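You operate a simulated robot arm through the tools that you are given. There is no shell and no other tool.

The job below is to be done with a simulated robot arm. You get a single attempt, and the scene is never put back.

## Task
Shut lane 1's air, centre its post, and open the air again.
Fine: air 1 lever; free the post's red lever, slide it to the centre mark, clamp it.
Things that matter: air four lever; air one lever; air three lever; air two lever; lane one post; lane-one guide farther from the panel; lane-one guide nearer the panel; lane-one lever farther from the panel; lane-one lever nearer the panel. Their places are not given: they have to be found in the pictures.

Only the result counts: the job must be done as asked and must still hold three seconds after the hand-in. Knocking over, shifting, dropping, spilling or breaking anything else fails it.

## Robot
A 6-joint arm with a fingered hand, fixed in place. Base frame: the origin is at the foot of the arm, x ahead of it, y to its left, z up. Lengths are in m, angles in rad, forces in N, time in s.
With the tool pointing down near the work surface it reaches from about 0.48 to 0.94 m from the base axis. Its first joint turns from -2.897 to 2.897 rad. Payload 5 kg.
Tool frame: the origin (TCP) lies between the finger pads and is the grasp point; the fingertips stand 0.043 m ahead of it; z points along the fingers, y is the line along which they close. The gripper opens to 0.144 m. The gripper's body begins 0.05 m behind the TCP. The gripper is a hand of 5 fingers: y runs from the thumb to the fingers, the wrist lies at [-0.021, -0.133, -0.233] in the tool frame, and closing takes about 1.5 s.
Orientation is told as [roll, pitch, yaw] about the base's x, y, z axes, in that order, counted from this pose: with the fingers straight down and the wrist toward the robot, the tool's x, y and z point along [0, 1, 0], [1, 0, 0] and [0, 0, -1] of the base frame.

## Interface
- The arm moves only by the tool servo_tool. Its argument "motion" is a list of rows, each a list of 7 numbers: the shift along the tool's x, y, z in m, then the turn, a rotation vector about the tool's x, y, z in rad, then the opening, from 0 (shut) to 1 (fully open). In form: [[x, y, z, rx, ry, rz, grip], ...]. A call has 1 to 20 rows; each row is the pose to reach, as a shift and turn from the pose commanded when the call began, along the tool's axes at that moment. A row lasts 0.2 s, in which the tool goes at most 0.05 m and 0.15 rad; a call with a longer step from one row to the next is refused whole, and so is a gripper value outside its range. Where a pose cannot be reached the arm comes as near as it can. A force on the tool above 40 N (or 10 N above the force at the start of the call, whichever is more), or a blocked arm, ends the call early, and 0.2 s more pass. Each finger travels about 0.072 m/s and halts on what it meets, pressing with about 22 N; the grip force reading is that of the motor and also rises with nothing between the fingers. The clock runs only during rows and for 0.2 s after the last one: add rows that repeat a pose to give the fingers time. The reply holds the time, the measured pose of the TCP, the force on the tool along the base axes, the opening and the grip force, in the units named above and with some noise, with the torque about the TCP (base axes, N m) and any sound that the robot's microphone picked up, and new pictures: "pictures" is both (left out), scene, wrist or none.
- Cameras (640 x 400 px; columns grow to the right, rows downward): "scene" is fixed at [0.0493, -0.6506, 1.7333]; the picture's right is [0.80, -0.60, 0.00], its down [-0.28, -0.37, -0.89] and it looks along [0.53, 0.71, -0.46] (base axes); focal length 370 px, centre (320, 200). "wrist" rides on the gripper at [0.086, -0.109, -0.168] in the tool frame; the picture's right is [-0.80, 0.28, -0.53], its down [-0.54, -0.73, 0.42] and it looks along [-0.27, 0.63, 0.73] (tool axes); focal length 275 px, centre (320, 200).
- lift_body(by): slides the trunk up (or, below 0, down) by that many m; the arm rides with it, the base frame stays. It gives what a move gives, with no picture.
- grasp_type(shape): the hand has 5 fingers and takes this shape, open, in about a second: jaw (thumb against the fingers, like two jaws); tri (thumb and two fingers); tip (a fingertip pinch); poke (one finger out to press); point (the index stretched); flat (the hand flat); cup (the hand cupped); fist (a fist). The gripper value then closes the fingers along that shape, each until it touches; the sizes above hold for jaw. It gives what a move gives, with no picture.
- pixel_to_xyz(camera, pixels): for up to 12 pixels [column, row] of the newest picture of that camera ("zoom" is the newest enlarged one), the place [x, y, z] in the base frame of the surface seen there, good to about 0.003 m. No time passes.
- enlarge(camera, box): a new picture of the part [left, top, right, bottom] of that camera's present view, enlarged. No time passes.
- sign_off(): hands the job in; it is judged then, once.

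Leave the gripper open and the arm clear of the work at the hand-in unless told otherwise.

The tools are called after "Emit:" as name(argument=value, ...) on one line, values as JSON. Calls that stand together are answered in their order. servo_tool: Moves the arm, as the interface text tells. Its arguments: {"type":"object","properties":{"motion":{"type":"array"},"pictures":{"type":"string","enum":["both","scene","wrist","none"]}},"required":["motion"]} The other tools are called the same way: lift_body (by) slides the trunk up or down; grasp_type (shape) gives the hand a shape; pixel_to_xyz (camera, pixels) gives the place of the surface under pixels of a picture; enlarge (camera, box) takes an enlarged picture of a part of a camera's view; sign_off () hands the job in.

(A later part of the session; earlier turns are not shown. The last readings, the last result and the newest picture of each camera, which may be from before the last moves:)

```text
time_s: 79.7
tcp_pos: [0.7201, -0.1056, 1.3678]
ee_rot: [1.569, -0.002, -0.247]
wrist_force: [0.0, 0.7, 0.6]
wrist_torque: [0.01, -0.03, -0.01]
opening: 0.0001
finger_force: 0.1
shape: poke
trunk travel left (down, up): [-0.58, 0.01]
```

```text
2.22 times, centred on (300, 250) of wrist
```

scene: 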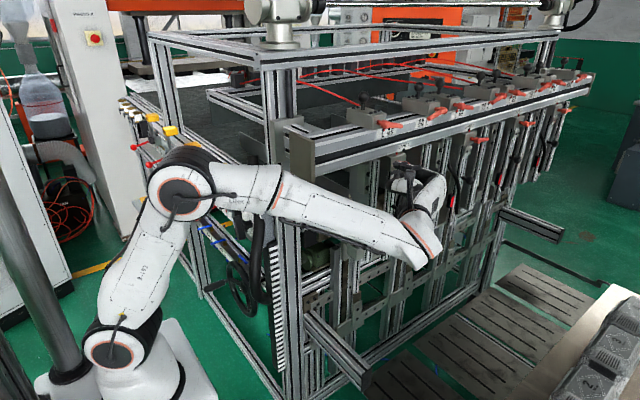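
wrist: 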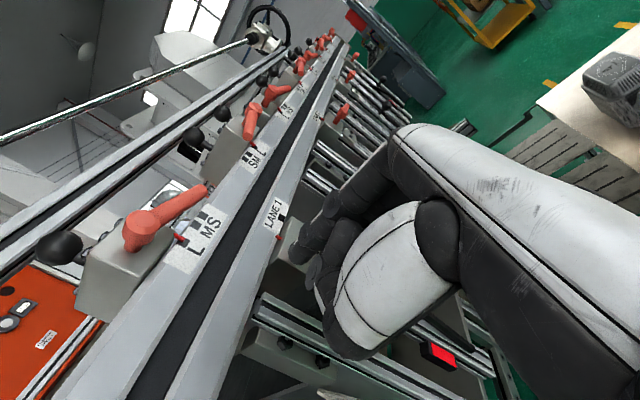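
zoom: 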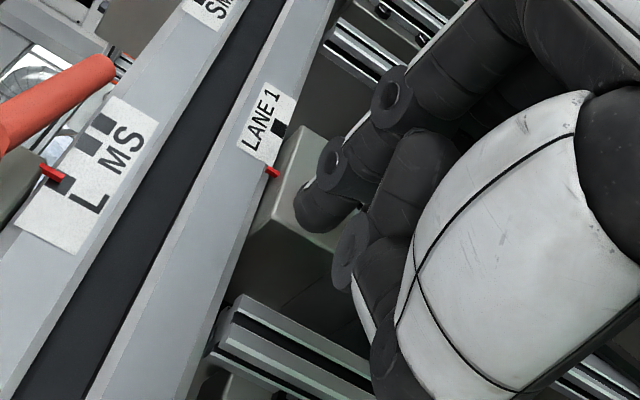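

The fingertips are left of the hub, in front of the block. I'll push in +x in small steps, first 2.2 cm, then check the pointer.

Emit:
servo_tool(motion=[[0, 0.0058, 0.0015, 0, 0, 0, 1], [0, 0.0097, 0.0025, 0, 0, 0, 1], [0, 0.0136, 0.0034, 0, 0, 0, 1], [0, 0.0175, 0.0044, 0, 0, 0, 1], [0, 0.0213, 0.0054, 0, 0, 0, 1]], pictures="both")

Emit:
enlarge(camera="scene", box=[380, 130, 430, 180])

Emit:
enlarge(camera="wrist", box=[200, 160, 400, 340])

```text
time_s: 80.9
tcp_pos: [0.7418, -0.1057, 1.3671]
ee_rot: [1.57, -0.003, -0.25]
wrist_force: [-1.8, -2.8, -0.6]
wrist_torque: [-0.04, -0.01, 0.01]
opening: 0.0
finger_force: 0.0
shape: poke
trunk travel left (down, up): [-0.58, 0.01]
```

scene: 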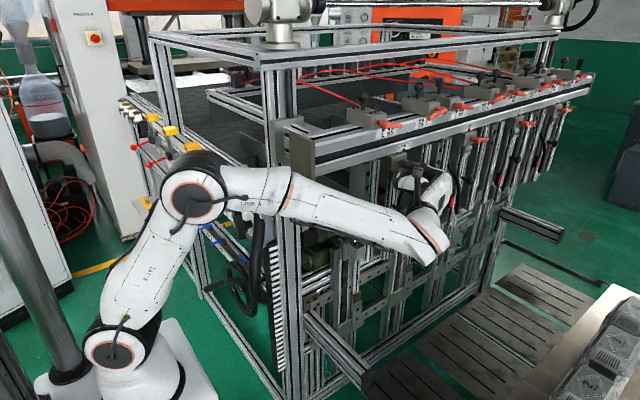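
wrist: 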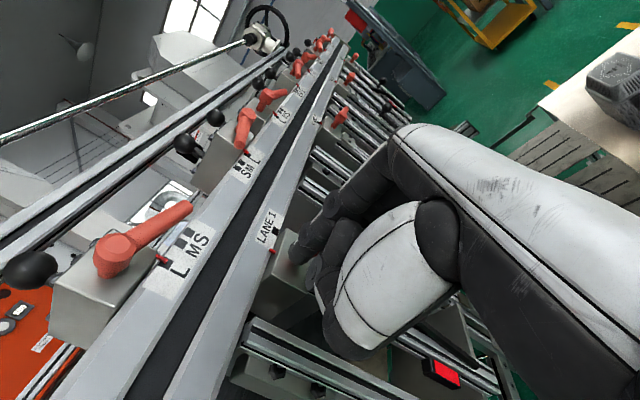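

```text
8.00 times, centred on (405, 155) of scene
```

zoom: 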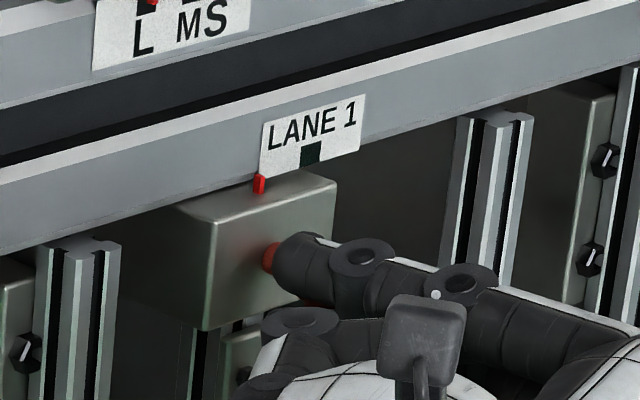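

```text
2.22 times, centred on (300, 250) of wrist
```

zoom: 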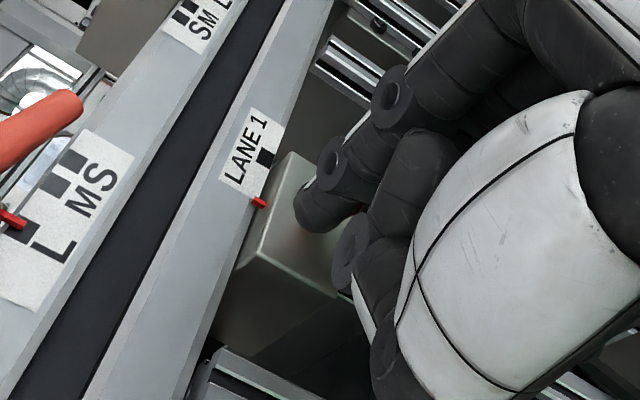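

The post has started to slide: the pointer-to-mark gap shrank slightly, with only about 2 N. I'll measure pointer and mark in the wrist zoom.

Emit:
pixel_to_xyz(camera="zoom", pixels=[[260, 202], [255, 200], [266, 204], [266, 157], [260, 152], [272, 162], [258, 160], [273, 152]])

Emit:
enlarge(camera="scene", box=[391, 138, 415, 162])

Emit:
pixel_to_xyz(camera="scene", pixels=[[397.2, 152.8], [397.4, 153.5], [403.8, 149], [403, 149.6], [404.8, 148.8]])

```text
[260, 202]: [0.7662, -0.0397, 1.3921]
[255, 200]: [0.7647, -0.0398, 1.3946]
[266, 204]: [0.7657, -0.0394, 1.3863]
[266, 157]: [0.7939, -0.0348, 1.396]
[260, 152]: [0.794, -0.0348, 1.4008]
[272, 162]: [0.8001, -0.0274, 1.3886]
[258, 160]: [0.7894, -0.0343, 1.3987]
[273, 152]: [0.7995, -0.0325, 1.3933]
```

```text
16.00 times, centred on (403, 150) of scene
```

zoom: 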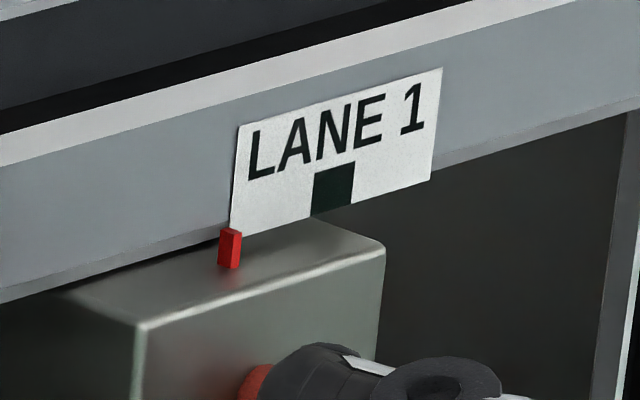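

```text
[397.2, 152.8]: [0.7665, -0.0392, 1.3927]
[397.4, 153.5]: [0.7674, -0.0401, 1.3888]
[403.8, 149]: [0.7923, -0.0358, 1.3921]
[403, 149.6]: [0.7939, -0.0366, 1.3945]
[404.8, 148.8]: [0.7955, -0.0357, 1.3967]
```

Pointer x is about 0.766 and the mark centre about 0.794, so roughly 2.8 cm remain. I'll push 2.3 cm more, then check again.

Emit:
servo_tool(motion=[[0, 0.0039, 0.001, 0, 0, 0, 1], [0, 0.0078, 0.002, 0, 0, 0, 1], [0, 0.0116, 0.003, 0, 0, 0, 1], [0, 0.0155, 0.0039, 0, 0, 0, 1], [0, 0.0194, 0.0049, 0, 0, 0, 1], [0, 0.0223, 0.0056, 0, 0, 0, 1], [0, 0.0223, 0.0056, 0, 0, 0, 1]], pictures="both")

Emit:
enlarge(camera="scene", box=[391, 138, 415, 162])

Emit:
pixel_to_xyz(camera="zoom", pixels=[[333, 190], [315, 190], [350, 185], [320, 240], [312, 225], [330, 230]])

Emit:
enlarge(camera="wrist", box=[240, 190, 320, 260])

```text
time_s: 82.5
tcp_pos: [0.7645, -0.1045, 1.3681]
ee_rot: [1.57, -0.002, -0.248]
wrist_force: [-3.2, -3.4, 0.0]
wrist_torque: [-0.03, 0.03, -0.04]
opening: 0.0
finger_force: 0.0
shape: poke
trunk travel left (down, up): [-0.58, 0.01]
```

scene: 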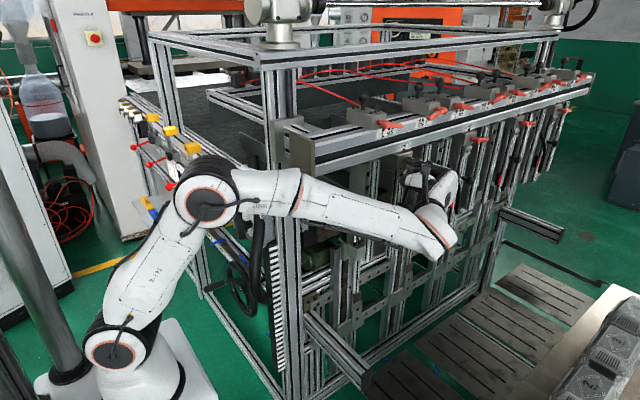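
wrist: 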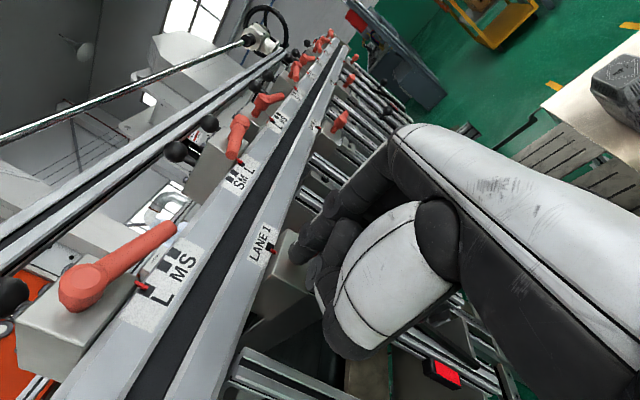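

```text
16.00 times, centred on (403, 150) of scene
```

zoom: 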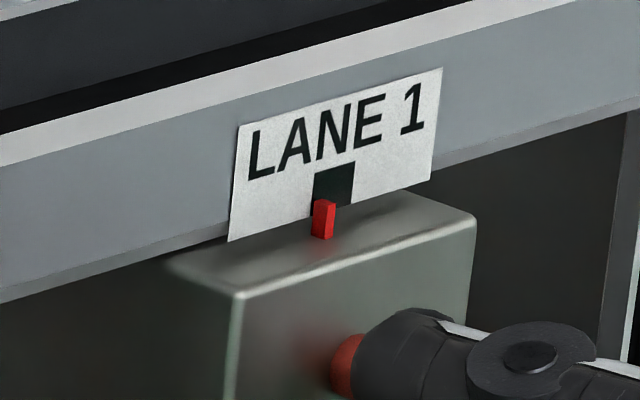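

```text
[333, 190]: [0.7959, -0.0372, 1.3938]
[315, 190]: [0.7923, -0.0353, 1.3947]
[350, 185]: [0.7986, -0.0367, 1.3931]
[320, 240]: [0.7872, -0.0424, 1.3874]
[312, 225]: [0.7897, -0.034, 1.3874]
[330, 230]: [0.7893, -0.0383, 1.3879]
```

```text
5.71 times, centred on (280, 225) of wrist
```

zoom: 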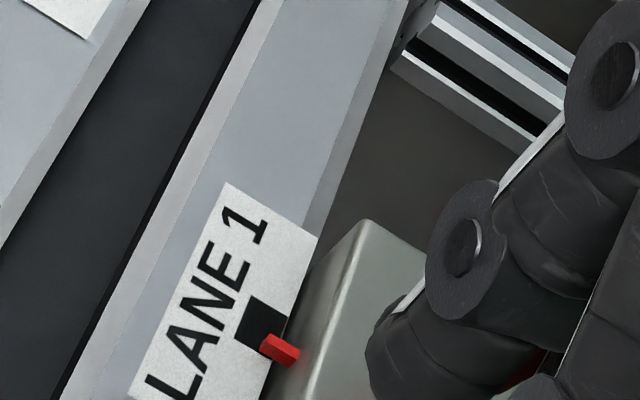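

The pointer (zoom (323,220)) is just short of the mark's centre (zoom (334,187)). Allowing for parallax, about 5 mm remain, so I'll push 4.8 mm more.

Emit:
servo_tool(motion=[[0, 0.0016, 0.0004, 0, 0, 0, 1], [0, 0.0032, 0.0008, 0, 0, 0, 1], [0, 0.0047, 0.0012, 0, 0, 0, 1], [0, 0.0047, 0.0012, 0, 0, 0, 1]], pictures="both")

Emit:
enlarge(camera="scene", box=[391, 138, 415, 162])

Emit:
pixel_to_xyz(camera="zoom", pixels=[[318, 190], [345, 175], [334, 178], [340, 215], [340, 225], [345, 220], [335, 220], [340, 230]])

Emit:
enlarge(camera="wrist", box=[250, 210, 300, 255])

Emit:
pixel_to_xyz(camera="zoom", pixels=[[320, 200], [300, 200], [320, 170], [340, 220], [350, 215], [330, 230], [280, 180], [310, 220]])

```text
time_s: 83.5
tcp_pos: [0.7691, -0.105, 1.3673]
ee_rot: [1.57, -0.001, -0.247]
wrist_force: [-1.8, -1.5, -0.9]
wrist_torque: [-0.04, 0.06, 0.01]
opening: 0.0001
finger_force: 0.0
shape: poke
trunk travel left (down, up): [-0.58, 0.01]
```

scene: 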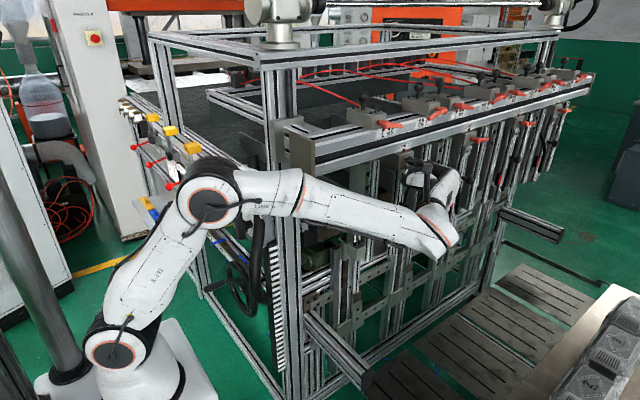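
wrist: 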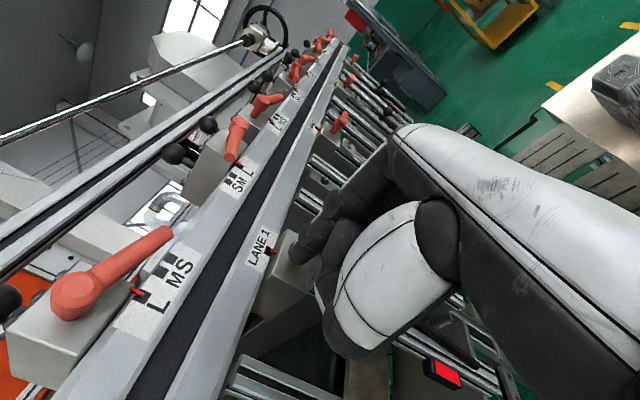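

```text
16.00 times, centred on (403, 150) of scene
```

zoom: 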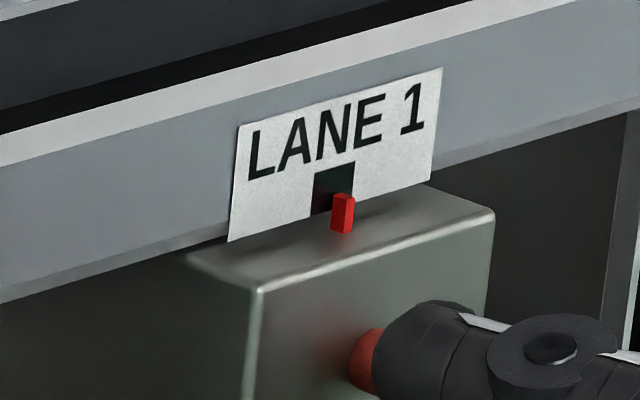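

```text
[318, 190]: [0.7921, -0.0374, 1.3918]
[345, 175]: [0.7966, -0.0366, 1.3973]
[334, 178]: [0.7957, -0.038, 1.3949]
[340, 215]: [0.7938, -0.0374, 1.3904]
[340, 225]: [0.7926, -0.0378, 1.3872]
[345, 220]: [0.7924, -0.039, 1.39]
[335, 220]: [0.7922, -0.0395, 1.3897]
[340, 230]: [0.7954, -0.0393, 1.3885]
```

```text
8.89 times, centred on (275, 232) of wrist
```

zoom: 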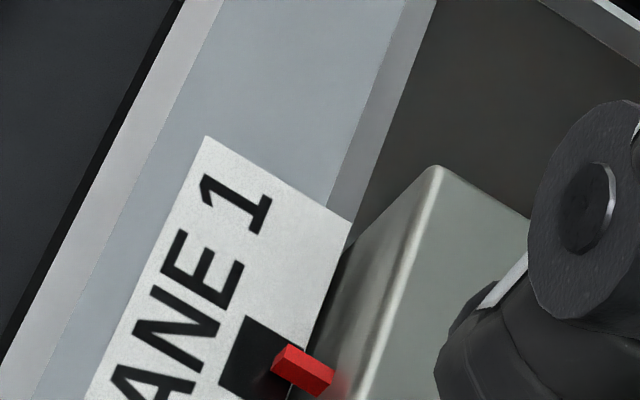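

```text
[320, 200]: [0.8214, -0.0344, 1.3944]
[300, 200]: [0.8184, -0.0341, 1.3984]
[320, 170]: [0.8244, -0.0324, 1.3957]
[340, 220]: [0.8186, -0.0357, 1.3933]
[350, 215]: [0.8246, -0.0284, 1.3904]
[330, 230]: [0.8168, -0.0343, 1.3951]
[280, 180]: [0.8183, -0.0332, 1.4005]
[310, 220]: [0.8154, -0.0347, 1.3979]
```

The pointer now sits on the mark's centre within about 1 mm: pointer x about 0.794, mark about 0.7945. To clamp I'll release the hub, drop to the left of the hanging lever, and start sweeping it back toward +x. I'll do it slowly so the post isn't dragged.

Emit:
servo_tool(motion=[[0, -0.006, -0.0015, 0, 0, 0, 1], [0, -0.0116, -0.0029, 0, 0, 0, 1], [-0.015, -0.0116, -0.0029, 0, 0, 0, 1], [-0.03, -0.0116, -0.0029, 0, 0, 0, 1], [-0.045, -0.0116, -0.0029, 0, 0, 0, 1], [-0.048, -0.0068, -0.0017, 0, 0, 0, 1], [-0.05, -0.0019, -0.0005, 0, 0, 0, 1], [-0.05, -0.0019, -0.0005, 0, 0, 0, 1]], pictures="both")

Emit:
enlarge(camera="scene", box=[385, 130, 435, 190])

Emit:
enlarge(camera="wrist", box=[200, 160, 400, 340])

```text
time_s: 85.3
tcp_pos: [0.7668, -0.1041, 1.317]
ee_rot: [1.569, -0.002, -0.248]
wrist_force: [-0.5, 0.0, 0.1]
wrist_torque: [0.0, 0.01, 0.01]
opening: 0.0002
finger_force: 0.0
shape: poke
trunk travel left (down, up): [-0.58, 0.01]
```

scene: 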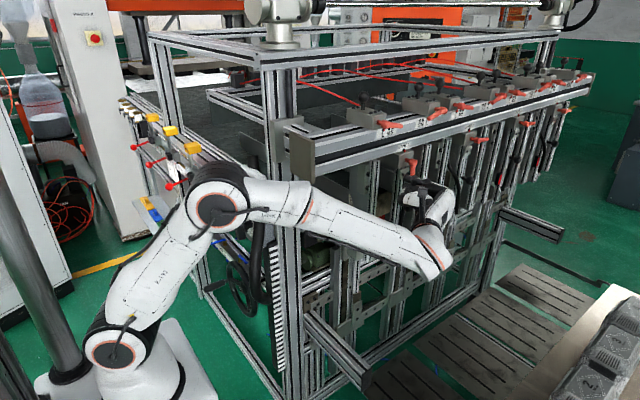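
wrist: 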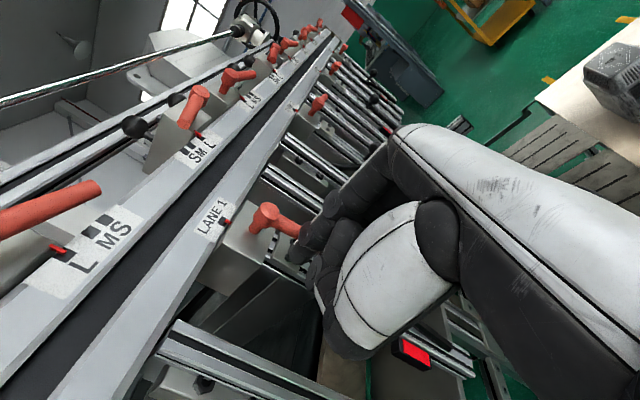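

```text
6.67 times, centred on (410, 160) of scene
```

zoom: 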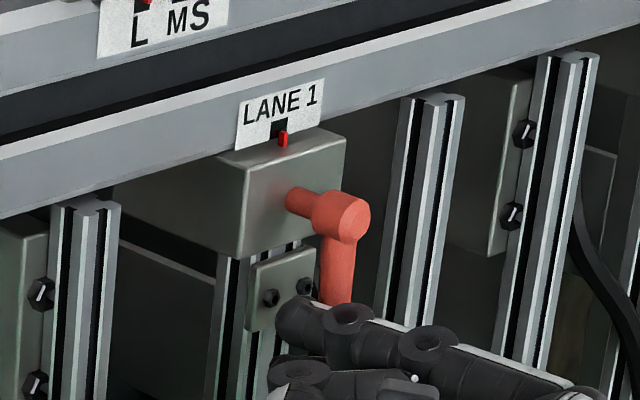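

```text
2.22 times, centred on (300, 250) of wrist
```

zoom: 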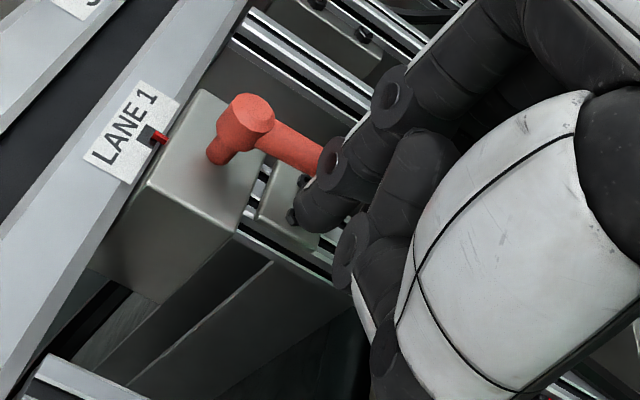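

The finger is just left of the hanging lever and the pointer is still on the mark. I'll sweep the lever slowly along its arc toward +x.

Emit:
servo_tool(motion=[[-0.0018, 0.0058, 0.0015, 0, 0, 0, 1], [-0.0035, 0.0116, 0.0029, 0, 0, 0, 1], [-0.0038, 0.0175, 0.0044, 0, 0, 0, 1], [-0.004, 0.0236, 0.006, 0, 0, 0, 1], [-0.0025, 0.0296, 0.0075, 0, 0, 0, 1], [-0.001, 0.0356, 0.009, 0, 0, 0, 1], [-0.001, 0.0356, 0.009, 0, 0, 0, 1]], pictures="both")

Emit:
enlarge(camera="scene", box=[385, 130, 435, 190])

Emit:
enlarge(camera="wrist", box=[200, 160, 400, 340])

```text
time_s: 86.9
tcp_pos: [0.8042, -0.1028, 1.3167]
ee_rot: [1.569, -0.002, -0.249]
wrist_force: [-0.3, -0.8, -0.1]
wrist_torque: [-0.01, 0.0, -0.02]
opening: 0.0002
finger_force: 0.0
shape: poke
trunk travel left (down, up): [-0.58, 0.01]
```

scene: 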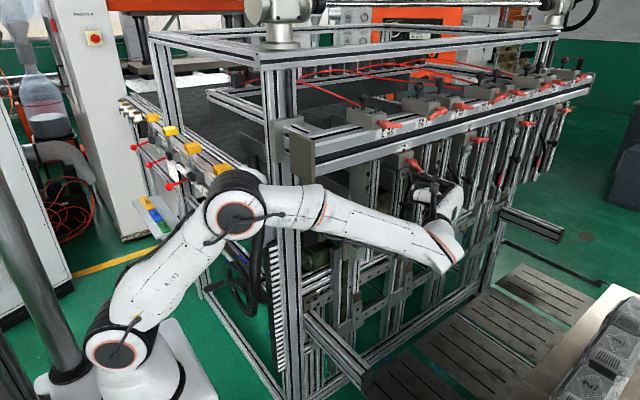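
wrist: 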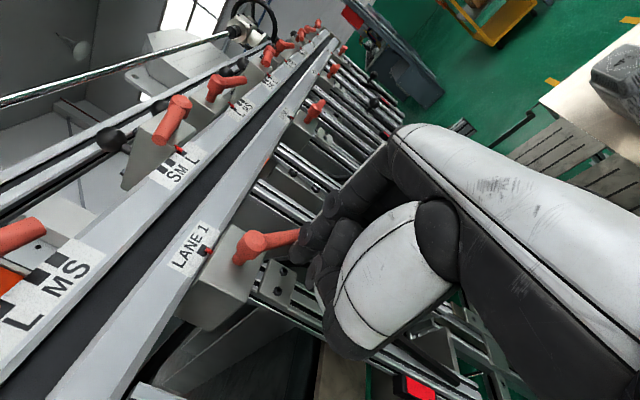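

```text
6.67 times, centred on (410, 160) of scene
```

zoom: 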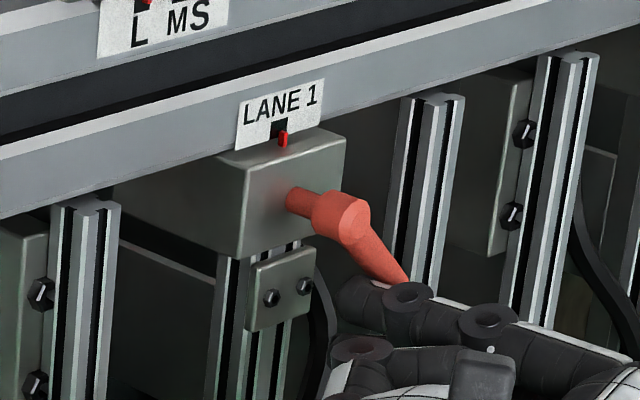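

```text
2.22 times, centred on (300, 250) of wrist
```

zoom: 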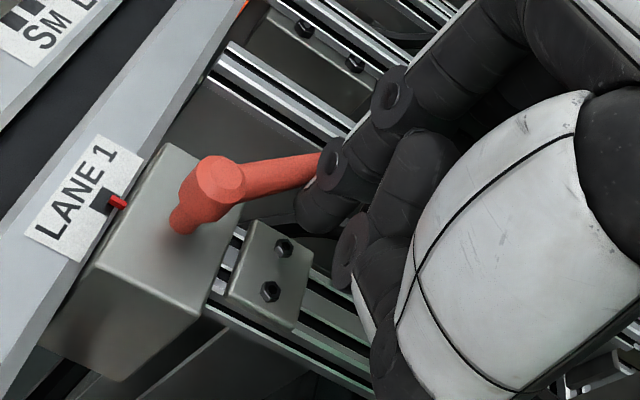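

The lever is at about 45° and the post hasn't moved. I'll continue the arc and then push up firmly to seat the clamp.

Emit:
servo_tool(motion=[[0.002, 0.0048, 0.0012, 0, 0, 0, 1], [0.004, 0.0097, 0.0025, 0, 0, 0, 1], [0.008, 0.0145, 0.0037, 0, 0, 0, 1], [0.012, 0.019, 0.0048, 0, 0, 0, 1], [0.0175, 0.0238, 0.006, 0, 0, 0, 1], [0.0205, 0.0238, 0.006, 0, 0, 0, 1], [0.0235, 0.0238, 0.006, 0, 0, 0, 1], [0.0265, 0.0238, 0.006, 0, 0, 0, 1]], pictures="both")

Emit:
enlarge(camera="scene", box=[385, 130, 435, 190])

Emit:
enlarge(camera="wrist", box=[200, 160, 400, 340])

```text
time_s: 88.7
tcp_pos: [0.8294, -0.106, 1.3375]
ee_rot: [1.565, 0.003, -0.249]
wrist_force: [-2.6, 0.7, -22.8]
wrist_torque: [-0.72, 0.22, 0.11]
opening: 0.0
finger_force: 0.2
shape: poke
trunk travel left (down, up): [-0.58, 0.01]
```

scene: 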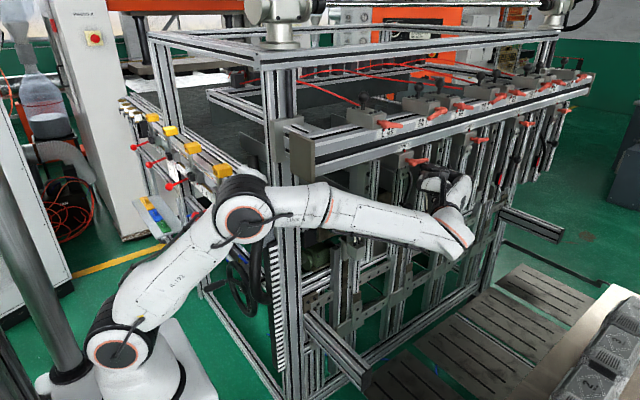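
wrist: 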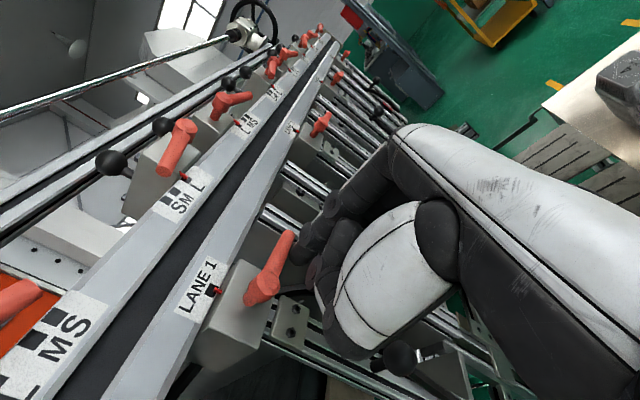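

```text
6.67 times, centred on (410, 160) of scene
```

zoom: 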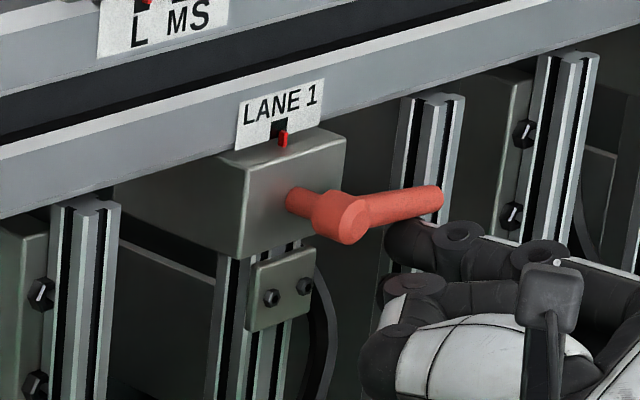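

```text
2.22 times, centred on (300, 250) of wrist
```

zoom: 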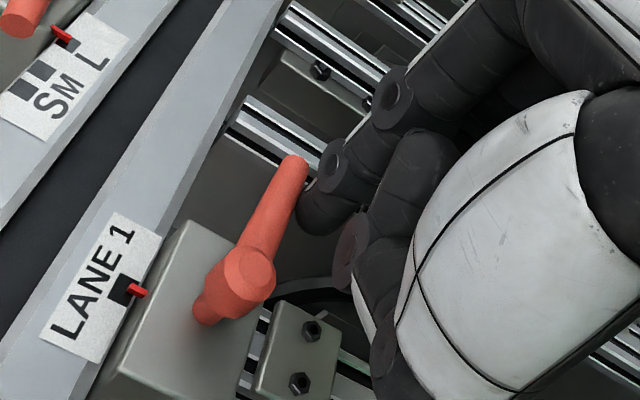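

The lever is horizontal against its stop (23 N) and the pointer is still on the mark. I'll press slightly harder to seat it, then release downward and back out.

Emit:
servo_tool(motion=[[0.003, 0, 0, 0, 0, 0, 1], [0.005, 0, 0, 0, 0, 0, 1], [0.005, 0, 0, 0, 0, 0, 1]], pictures="none")

Emit:
servo_tool(motion=[[-0.012, 0, 0, 0, 0, 0, 1], [-0.03, 0, 0, 0, 0, 0, 1], [-0.03, 0.004, -0.02, 0, 0, 0, 1], [-0.03, 0.0, -0.045, 0, 0, 0, 1], [-0.03, -0.02, -0.07, 0, 0, 0, 1], [-0.03, -0.04, -0.08, 0, 0, 0, 1], [-0.03, -0.04, -0.08, 0, 0, 0, 1]], pictures="both")

Emit:
enlarge(camera="scene", box=[391, 138, 415, 162])

Emit:
enlarge(camera="wrist", box=[200, 160, 400, 340])

```text
time_s: 89.5
tcp_pos: [0.8318, -0.1057, 1.3406]
ee_rot: [1.561, 0.008, -0.248]
wrist_force: [2.2, -1.8, -37.6]
wrist_torque: [-1.2, 0.4, -0.09]
opening: 0.0
finger_force: 0.0
shape: poke
trunk travel left (down, up): [-0.58, 0.01]
```

```text
time_s: 91.1
tcp_pos: [0.7702, -0.1743, 1.3169]
ee_rot: [1.571, -0.002, -0.247]
wrist_force: [-0.7, -0.7, 0.2]
wrist_torque: [0.01, -0.02, 0.0]
opening: 0.0003
finger_force: 0.1
shape: poke
trunk travel left (down, up): [-0.58, 0.01]
```

scene: 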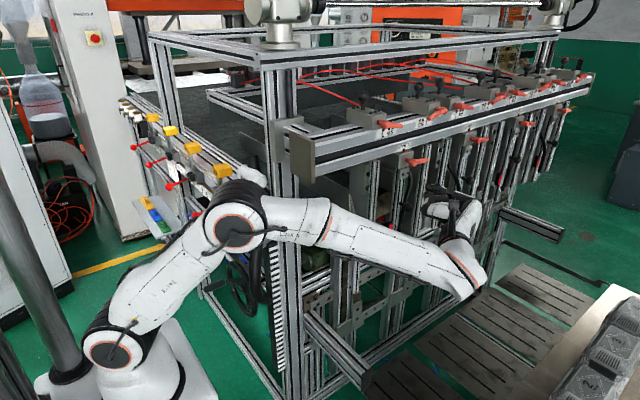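
wrist: 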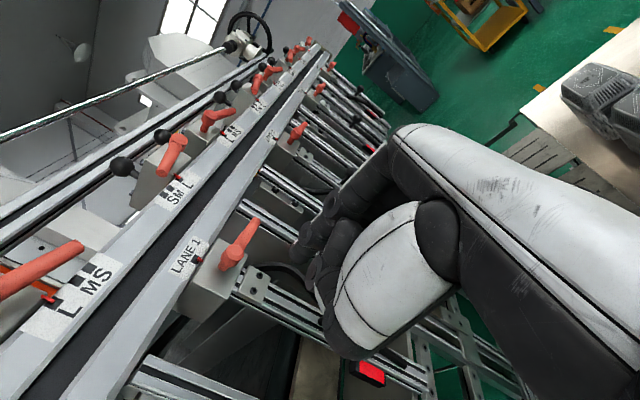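

```text
16.00 times, centred on (403, 150) of scene
```

zoom: 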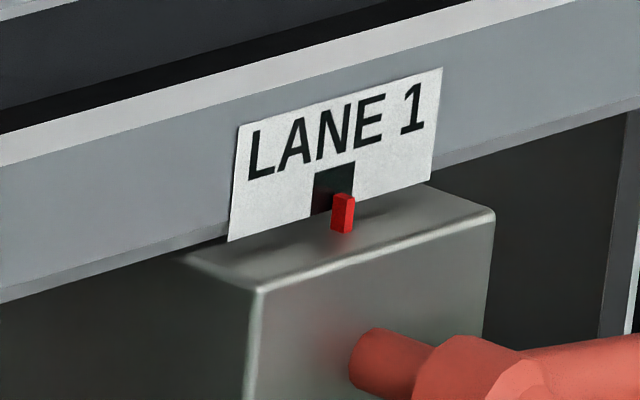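

```text
2.22 times, centred on (300, 250) of wrist
```

zoom: 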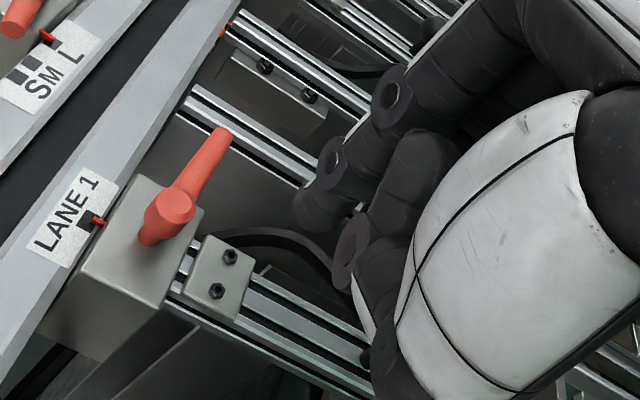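

The clamp is seated (37.6 N) and the pointer stayed on the mark. For reference I'll compare with how the LANE 2, 3 and 4 pointers sit on their marks.

Emit:
enlarge(camera="scene", box=[466, 122, 482, 138])

Emit:
enlarge(camera="scene", box=[515, 105, 535, 125])

Emit:
enlarge(camera="wrist", box=[160, 220, 240, 290])

Emit:
pixel_to_xyz(camera="zoom", pixels=[[315, 205], [290, 210], [300, 195], [320, 210]])

```text
16.00 times, centred on (474, 130) of scene
```

zoom: 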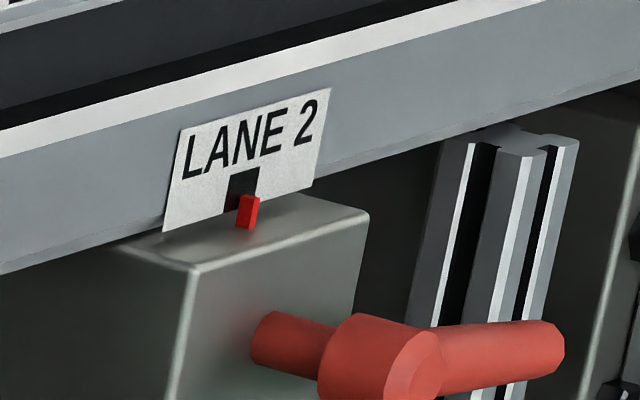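

```text
16.00 times, centred on (525, 115) of scene
```

zoom: 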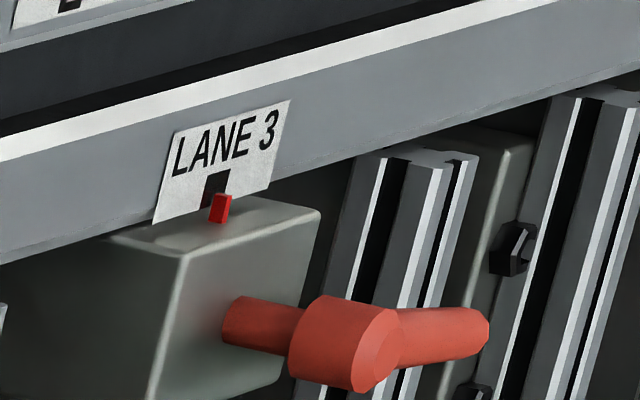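

```text
5.71 times, centred on (200, 255) of wrist
```

zoom: 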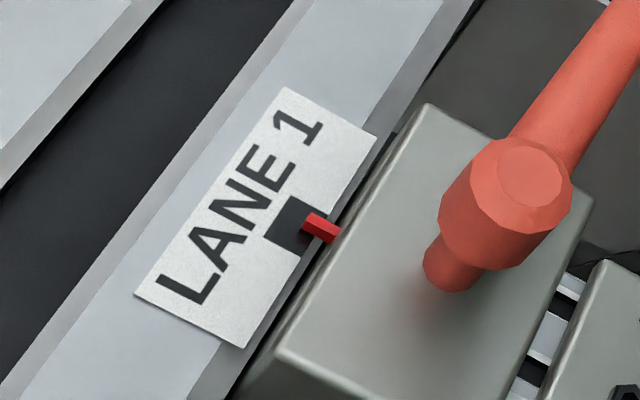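

```text
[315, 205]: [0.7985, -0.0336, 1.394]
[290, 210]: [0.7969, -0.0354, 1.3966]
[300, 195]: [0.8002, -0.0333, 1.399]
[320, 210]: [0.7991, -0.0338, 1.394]
```

The LANE 2 and LANE 3 pointers sit on their marks with the same small visual offset, so LANE 1 is centred within about 1 mm and clamped. Now I'll head back to AIR 1: first withdraw to about (0.52, -0.28, 1.42) and undo the yaw.

Emit:
servo_tool(motion=[[0.005, 0.0, -0.035, 0, 0, 0, 1], [0.02, -0.03, -0.065, 0.04, 0, 0, 1], [0.037, -0.067, -0.085, 0.08, 0, 0, 1], [0.054, -0.104, -0.105, 0.12, 0, 0, 1], [0.071, -0.141, -0.125, 0.16, 0, 0, 1], [0.088, -0.178, -0.145, 0.2, 0, 0, 1], [0.103, -0.2163, -0.1641, 0.248, 0, 0, 1], [0.103, -0.2163, -0.1641, 0.248, 0, 0, 1]], pictures="none")

Emit:
lift_body(by=-0.08)

```text
time_s: 92.9
tcp_pos: [0.5194, -0.2782, 1.423]
ee_rot: [1.568, -0.001, -0.002]
wrist_force: [0.4, 0.0, -0.7]
wrist_torque: [0.01, 0.02, -0.01]
opening: 0.0001
finger_force: 0.0
shape: poke
trunk travel left (down, up): [-0.58, 0.01]
```

```text
time_s: 94.0
tcp_pos: [0.52, -0.2791, 1.3423]
ee_rot: [1.57, -0.001, 0.0]
wrist_force: [0.3, 0.2, -0.7]
wrist_torque: [0.0, 0.01, 0.01]
opening: 0.0003
finger_force: 0.0
shape: poke
trunk travel left (down, up): [-0.5, 0.09]
```

Trunk is back at its original height and the hand is at (0.52, -0.279, 1.342). I'll roll the tool back to straight down while returning to the start area near (0.366, -0.07, 1.51).

Emit:
servo_tool(motion=[[0.02, -0.005, 0, 0, -0.1, 0, 1], [0.045, -0.02, 0, 0, -0.23, 0, 1], [0.07, -0.035, 0, 0, -0.36, 0, 1], [0.09, -0.05, 0.005, 0, -0.49, 0, 1], [0.105, -0.065, 0.01, 0, -0.62, 0, 1], [0.12, -0.08, 0.02, 0, -0.75, 0, 1], [0.13, -0.095, 0.035, 0, -0.88, 0, 1], [0.14, -0.11, 0.055, 0, -1.01, 0, 1], [0.15, -0.12, 0.08, 0, -1.14, 0, 1], [0.16, -0.13, 0.11, 0, -1.27, 0, 1], [0.168, -0.14, 0.14, 0, -1.4, 0, 1], [0.168, -0.15, 0.175, 0, -1.53, 0, 1], [0.168, -0.154, 0.209, 0, -1.57, 0, 1], [0.168, -0.154, 0.209, 0, -1.57, 0, 1]], pictures="both")

```text
time_s: 97.0
tcp_pos: [0.365, -0.0701, 1.5093]
ee_rot: [-0.001, -0.002, -0.001]
wrist_force: [0.5, 0.5, -0.2]
wrist_torque: [-0.02, 0.01, -0.01]
opening: 0.0002
finger_force: 0.1
shape: poke
trunk travel left (down, up): [-0.5, 0.09]
```

scene: 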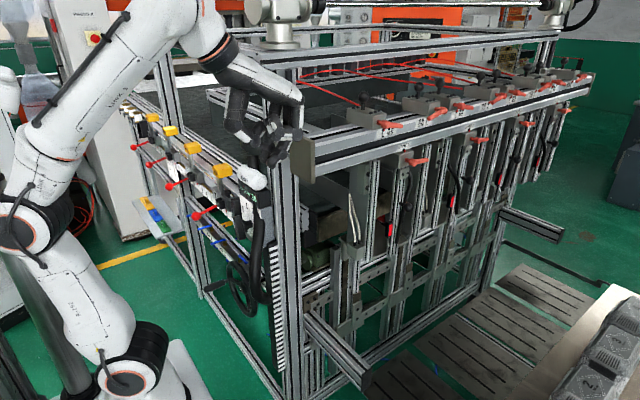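
wrist: 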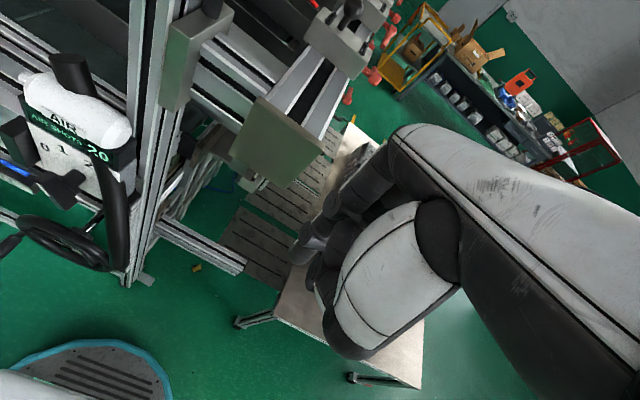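

Everything is clear and I'm back at the start area. I'll repeat the proven route: high across to y of about 0.40, then pitch forward 0.7 rad while moving to the gap between the red balls at y of about 0.555.

Emit:
servo_tool(motion=[[0.04, -0.004, -0.003, 0, 0, 0, 1], [0.08, -0.008, -0.003, 0, 0, 0, 1], [0.12, -0.012, 0, 0, 0, 0, 1], [0.16, -0.016, 0, 0, 0, 0, 1], [0.2, -0.02, 0, 0, 0, 0, 1], [0.24, -0.024, 0, 0, 0, 0, 1], [0.28, -0.028, 0, 0, 0, 0, 1], [0.32, -0.032, 0, 0, 0, 0, 1], [0.36, -0.036, 0.002, 0, 0, 0, 1], [0.4, -0.036, 0.005, 0, 0, 0, 1], [0.44, -0.036, 0.006, 0, 0, 0, 1], [0.47, -0.036, 0.007, 0, 0, 0, 1], [0.49, -0.036, 0.007, -0.1, 0, 0, 1], [0.515, -0.036, 0.007, -0.2, 0, 0, 1], [0.54, -0.036, 0.015, -0.3, 0, 0, 1], [0.565, -0.036, 0.025, -0.4, 0, 0, 1], [0.585, -0.036, 0.035, -0.5, 0, 0, 1], [0.605, -0.036, 0.045, -0.6, 0, 0, 1], [0.625, -0.036, 0.057, -0.7, 0, 0, 1], [0.625, -0.036, 0.057, -0.7, 0, 0, 1]], pictures="both")

```text
time_s: 101.2
tcp_pos: [0.3296, 0.5547, 1.4536]
ee_rot: [-0.002, -0.703, -0.001]
wrist_force: [0.0, -0.1, -0.9]
wrist_torque: [0.0, -0.01, -0.03]
opening: 0.0
finger_force: 0.0
shape: poke
trunk travel left (down, up): [-0.5, 0.09]
```

scene: 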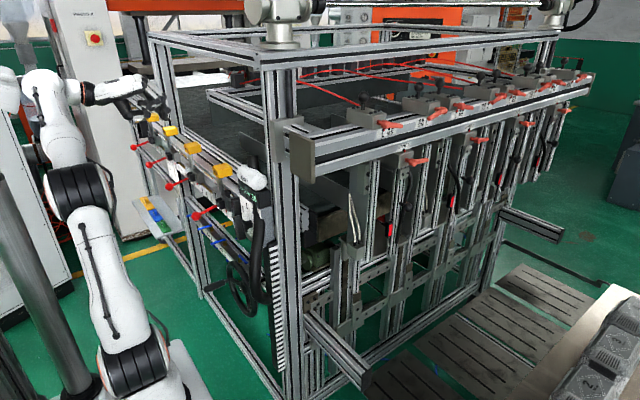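
wrist: 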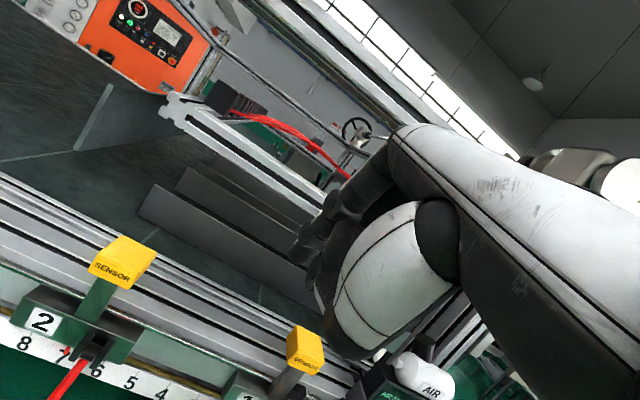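

The pose is as before: (0.330, 0.555, 1.454), pitch -0.70, in the gap between the balls. I'll lower the trunk by 0.27 first and check, then the remaining 0.20.

Emit:
lift_body(by=-0.27)

Emit:
enlarge(camera="wrist", box=[0, 0, 640, 400])

Emit:
lift_body(by=-0.2)

Emit:
servo_tool(motion=[[0, 0, 0, 0, 0, 0, 1]], pictures="both")

```text
time_s: 104.0
tcp_pos: [0.329, 0.5549, 1.1832]
ee_rot: [-0.003, -0.703, 0.001]
wrist_force: [-0.9, 0.0, -0.3]
wrist_torque: [0.01, 0.03, 0.0]
opening: 0.0
finger_force: 0.1
shape: poke
trunk travel left (down, up): [-0.23, 0.36]
```

```text
1.00 times, centred on (320, 200) of wrist (not enlarged: the box is as wide or as high as the picture)
```

zoom: 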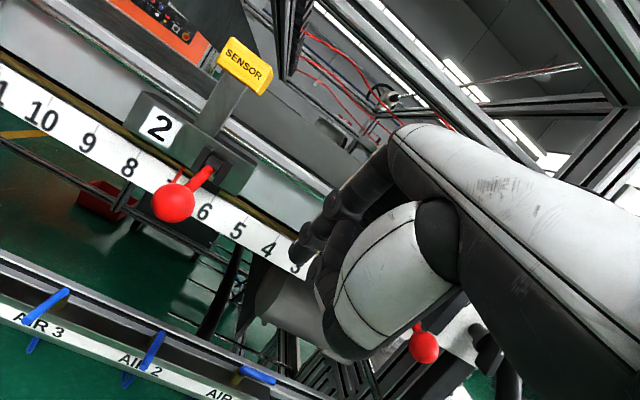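

```text
time_s: 106.2
tcp_pos: [0.3305, 0.5552, 0.9826]
ee_rot: [-0.003, -0.701, 0.002]
wrist_force: [0.4, 0.8, -1.7]
wrist_torque: [0.01, -0.03, 0.02]
opening: 0.0
finger_force: 0.0
shape: poke
trunk travel left (down, up): [-0.03, 0.56]
```

```text
time_s: 106.6
tcp_pos: [0.3304, 0.5557, 0.9835]
ee_rot: [-0.002, -0.701, 0.002]
wrist_force: [0.4, 0.5, -1.0]
wrist_torque: [-0.01, 0.0, 0.01]
opening: 0.0
finger_force: 0.1
shape: poke
trunk travel left (down, up): [-0.03, 0.56]
```

scene: 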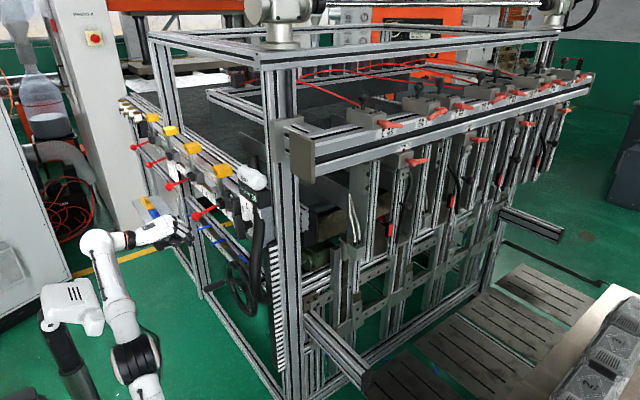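
wrist: 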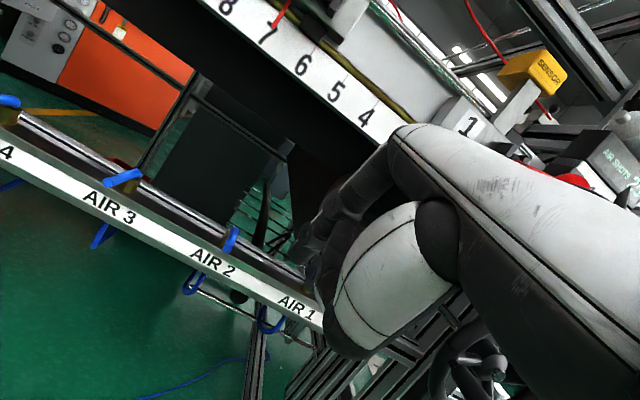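

Before reaching over the handle, I'll measure the underside of the ruler rail above the valve and what lies behind the beam.

Emit:
pixel_to_xyz(camera="wrist", pixels=[[300, 75], [340, 108], [365, 130], [300, 110], [270, 90], [320, 130], [280, 190], [262, 225], [250, 245], [290, 235], [240, 210], [275, 250]])

Emit:
enlarge(camera="scene", box=[200, 210, 280, 290])

Emit:
pixel_to_xyz(camera="scene", pixels=[[246.5, 263], [244, 260], [242, 257], [240, 255], [238.5, 255.5], [247, 252], [244, 246], [250, 258], [236, 246], [249, 262]])

```text
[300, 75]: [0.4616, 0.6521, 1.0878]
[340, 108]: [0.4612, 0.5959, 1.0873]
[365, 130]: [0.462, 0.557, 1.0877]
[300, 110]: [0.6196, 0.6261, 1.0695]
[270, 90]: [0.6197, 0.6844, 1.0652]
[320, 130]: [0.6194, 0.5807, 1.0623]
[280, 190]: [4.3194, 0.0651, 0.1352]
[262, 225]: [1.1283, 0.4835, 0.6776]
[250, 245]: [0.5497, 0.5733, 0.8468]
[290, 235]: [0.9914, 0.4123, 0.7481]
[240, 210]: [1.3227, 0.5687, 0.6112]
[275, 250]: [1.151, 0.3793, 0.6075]
```

```text
5.00 times, centred on (240, 250) of scene
```

zoom: 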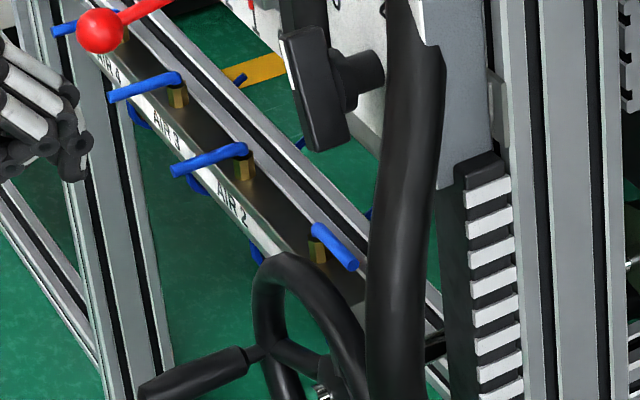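

```text
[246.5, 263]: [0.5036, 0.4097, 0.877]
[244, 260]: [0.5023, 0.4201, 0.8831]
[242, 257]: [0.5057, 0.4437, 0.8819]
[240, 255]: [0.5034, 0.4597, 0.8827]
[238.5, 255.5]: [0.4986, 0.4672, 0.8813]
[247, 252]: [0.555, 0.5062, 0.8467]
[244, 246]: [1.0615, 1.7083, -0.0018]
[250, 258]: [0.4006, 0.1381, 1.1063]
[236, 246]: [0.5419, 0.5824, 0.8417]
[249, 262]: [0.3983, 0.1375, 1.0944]
```

The ruler's front is at x 0.4615 with its lower edge near z 1.08. The rear profile top is at z 0.847, so there's room to reach over the handle, which lies at x 0.504 from y 0.468 to 0.41. I'll move first to a pre-approach at about (0.40, 0.43, 0.95).

Emit:
servo_tool(motion=[[0, -0.0216, 0.0256, 0, 0, 0, 1], [-0.04, -0.0216, 0.0256, 0, 0, 0, 1], [-0.08, -0.0216, 0.0256, 0, 0, 0, 1], [-0.1257, -0.0216, 0.0256, 0, 0, 0, 1], [-0.1257, 0.0052, 0.0481, 0, 0, 0, 1], [-0.1257, 0.0316, 0.0704, 0, 0, 0, 1], [-0.1257, 0.0316, 0.0704, 0, 0, 0, 1]], pictures="both")

Emit:
enlarge(camera="scene", box=[190, 200, 270, 290])

Emit:
enlarge(camera="wrist", box=[200, 130, 380, 290])

```text
time_s: 108.2
tcp_pos: [0.3979, 0.4281, 0.9496]
ee_rot: [-0.002, -0.702, 0.001]
wrist_force: [-0.7, -0.6, 0.1]
wrist_torque: [0.01, -0.01, 0.0]
opening: 0.0
finger_force: 0.1
shape: poke
trunk travel left (down, up): [-0.03, 0.56]
```

scene: 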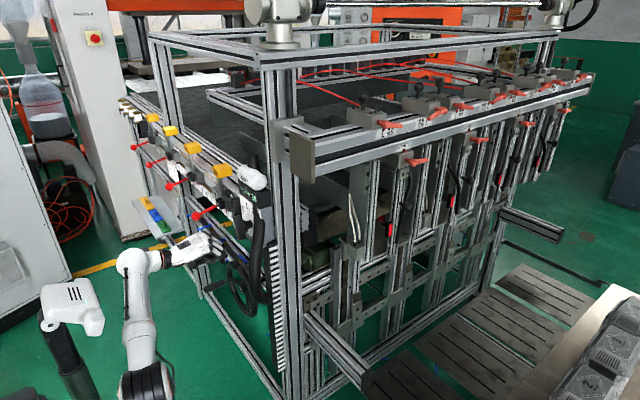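
wrist: 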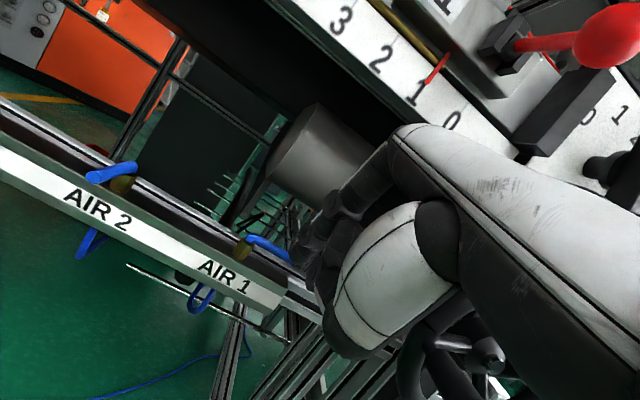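

```text
4.44 times, centred on (230, 245) of scene
```

zoom: 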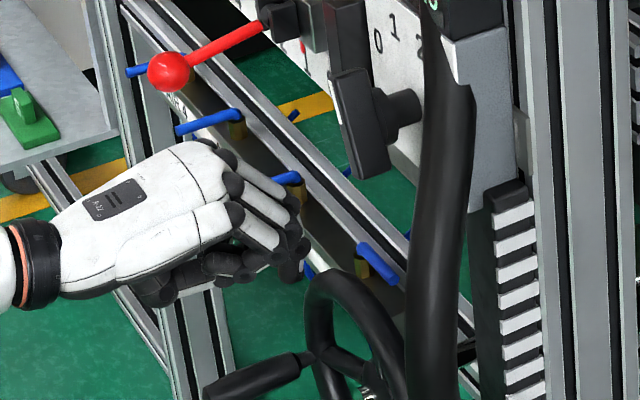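

```text
2.50 times, centred on (290, 210) of wrist
```

zoom: 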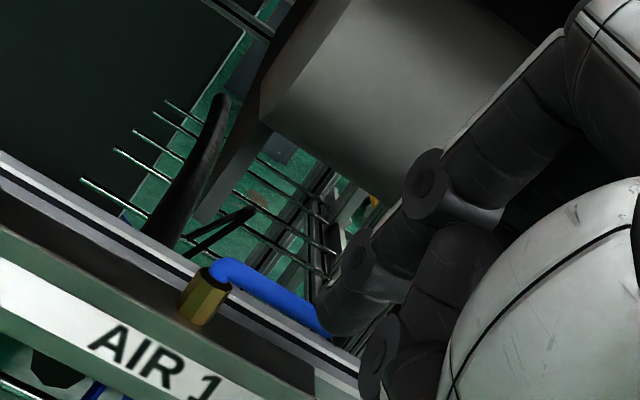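

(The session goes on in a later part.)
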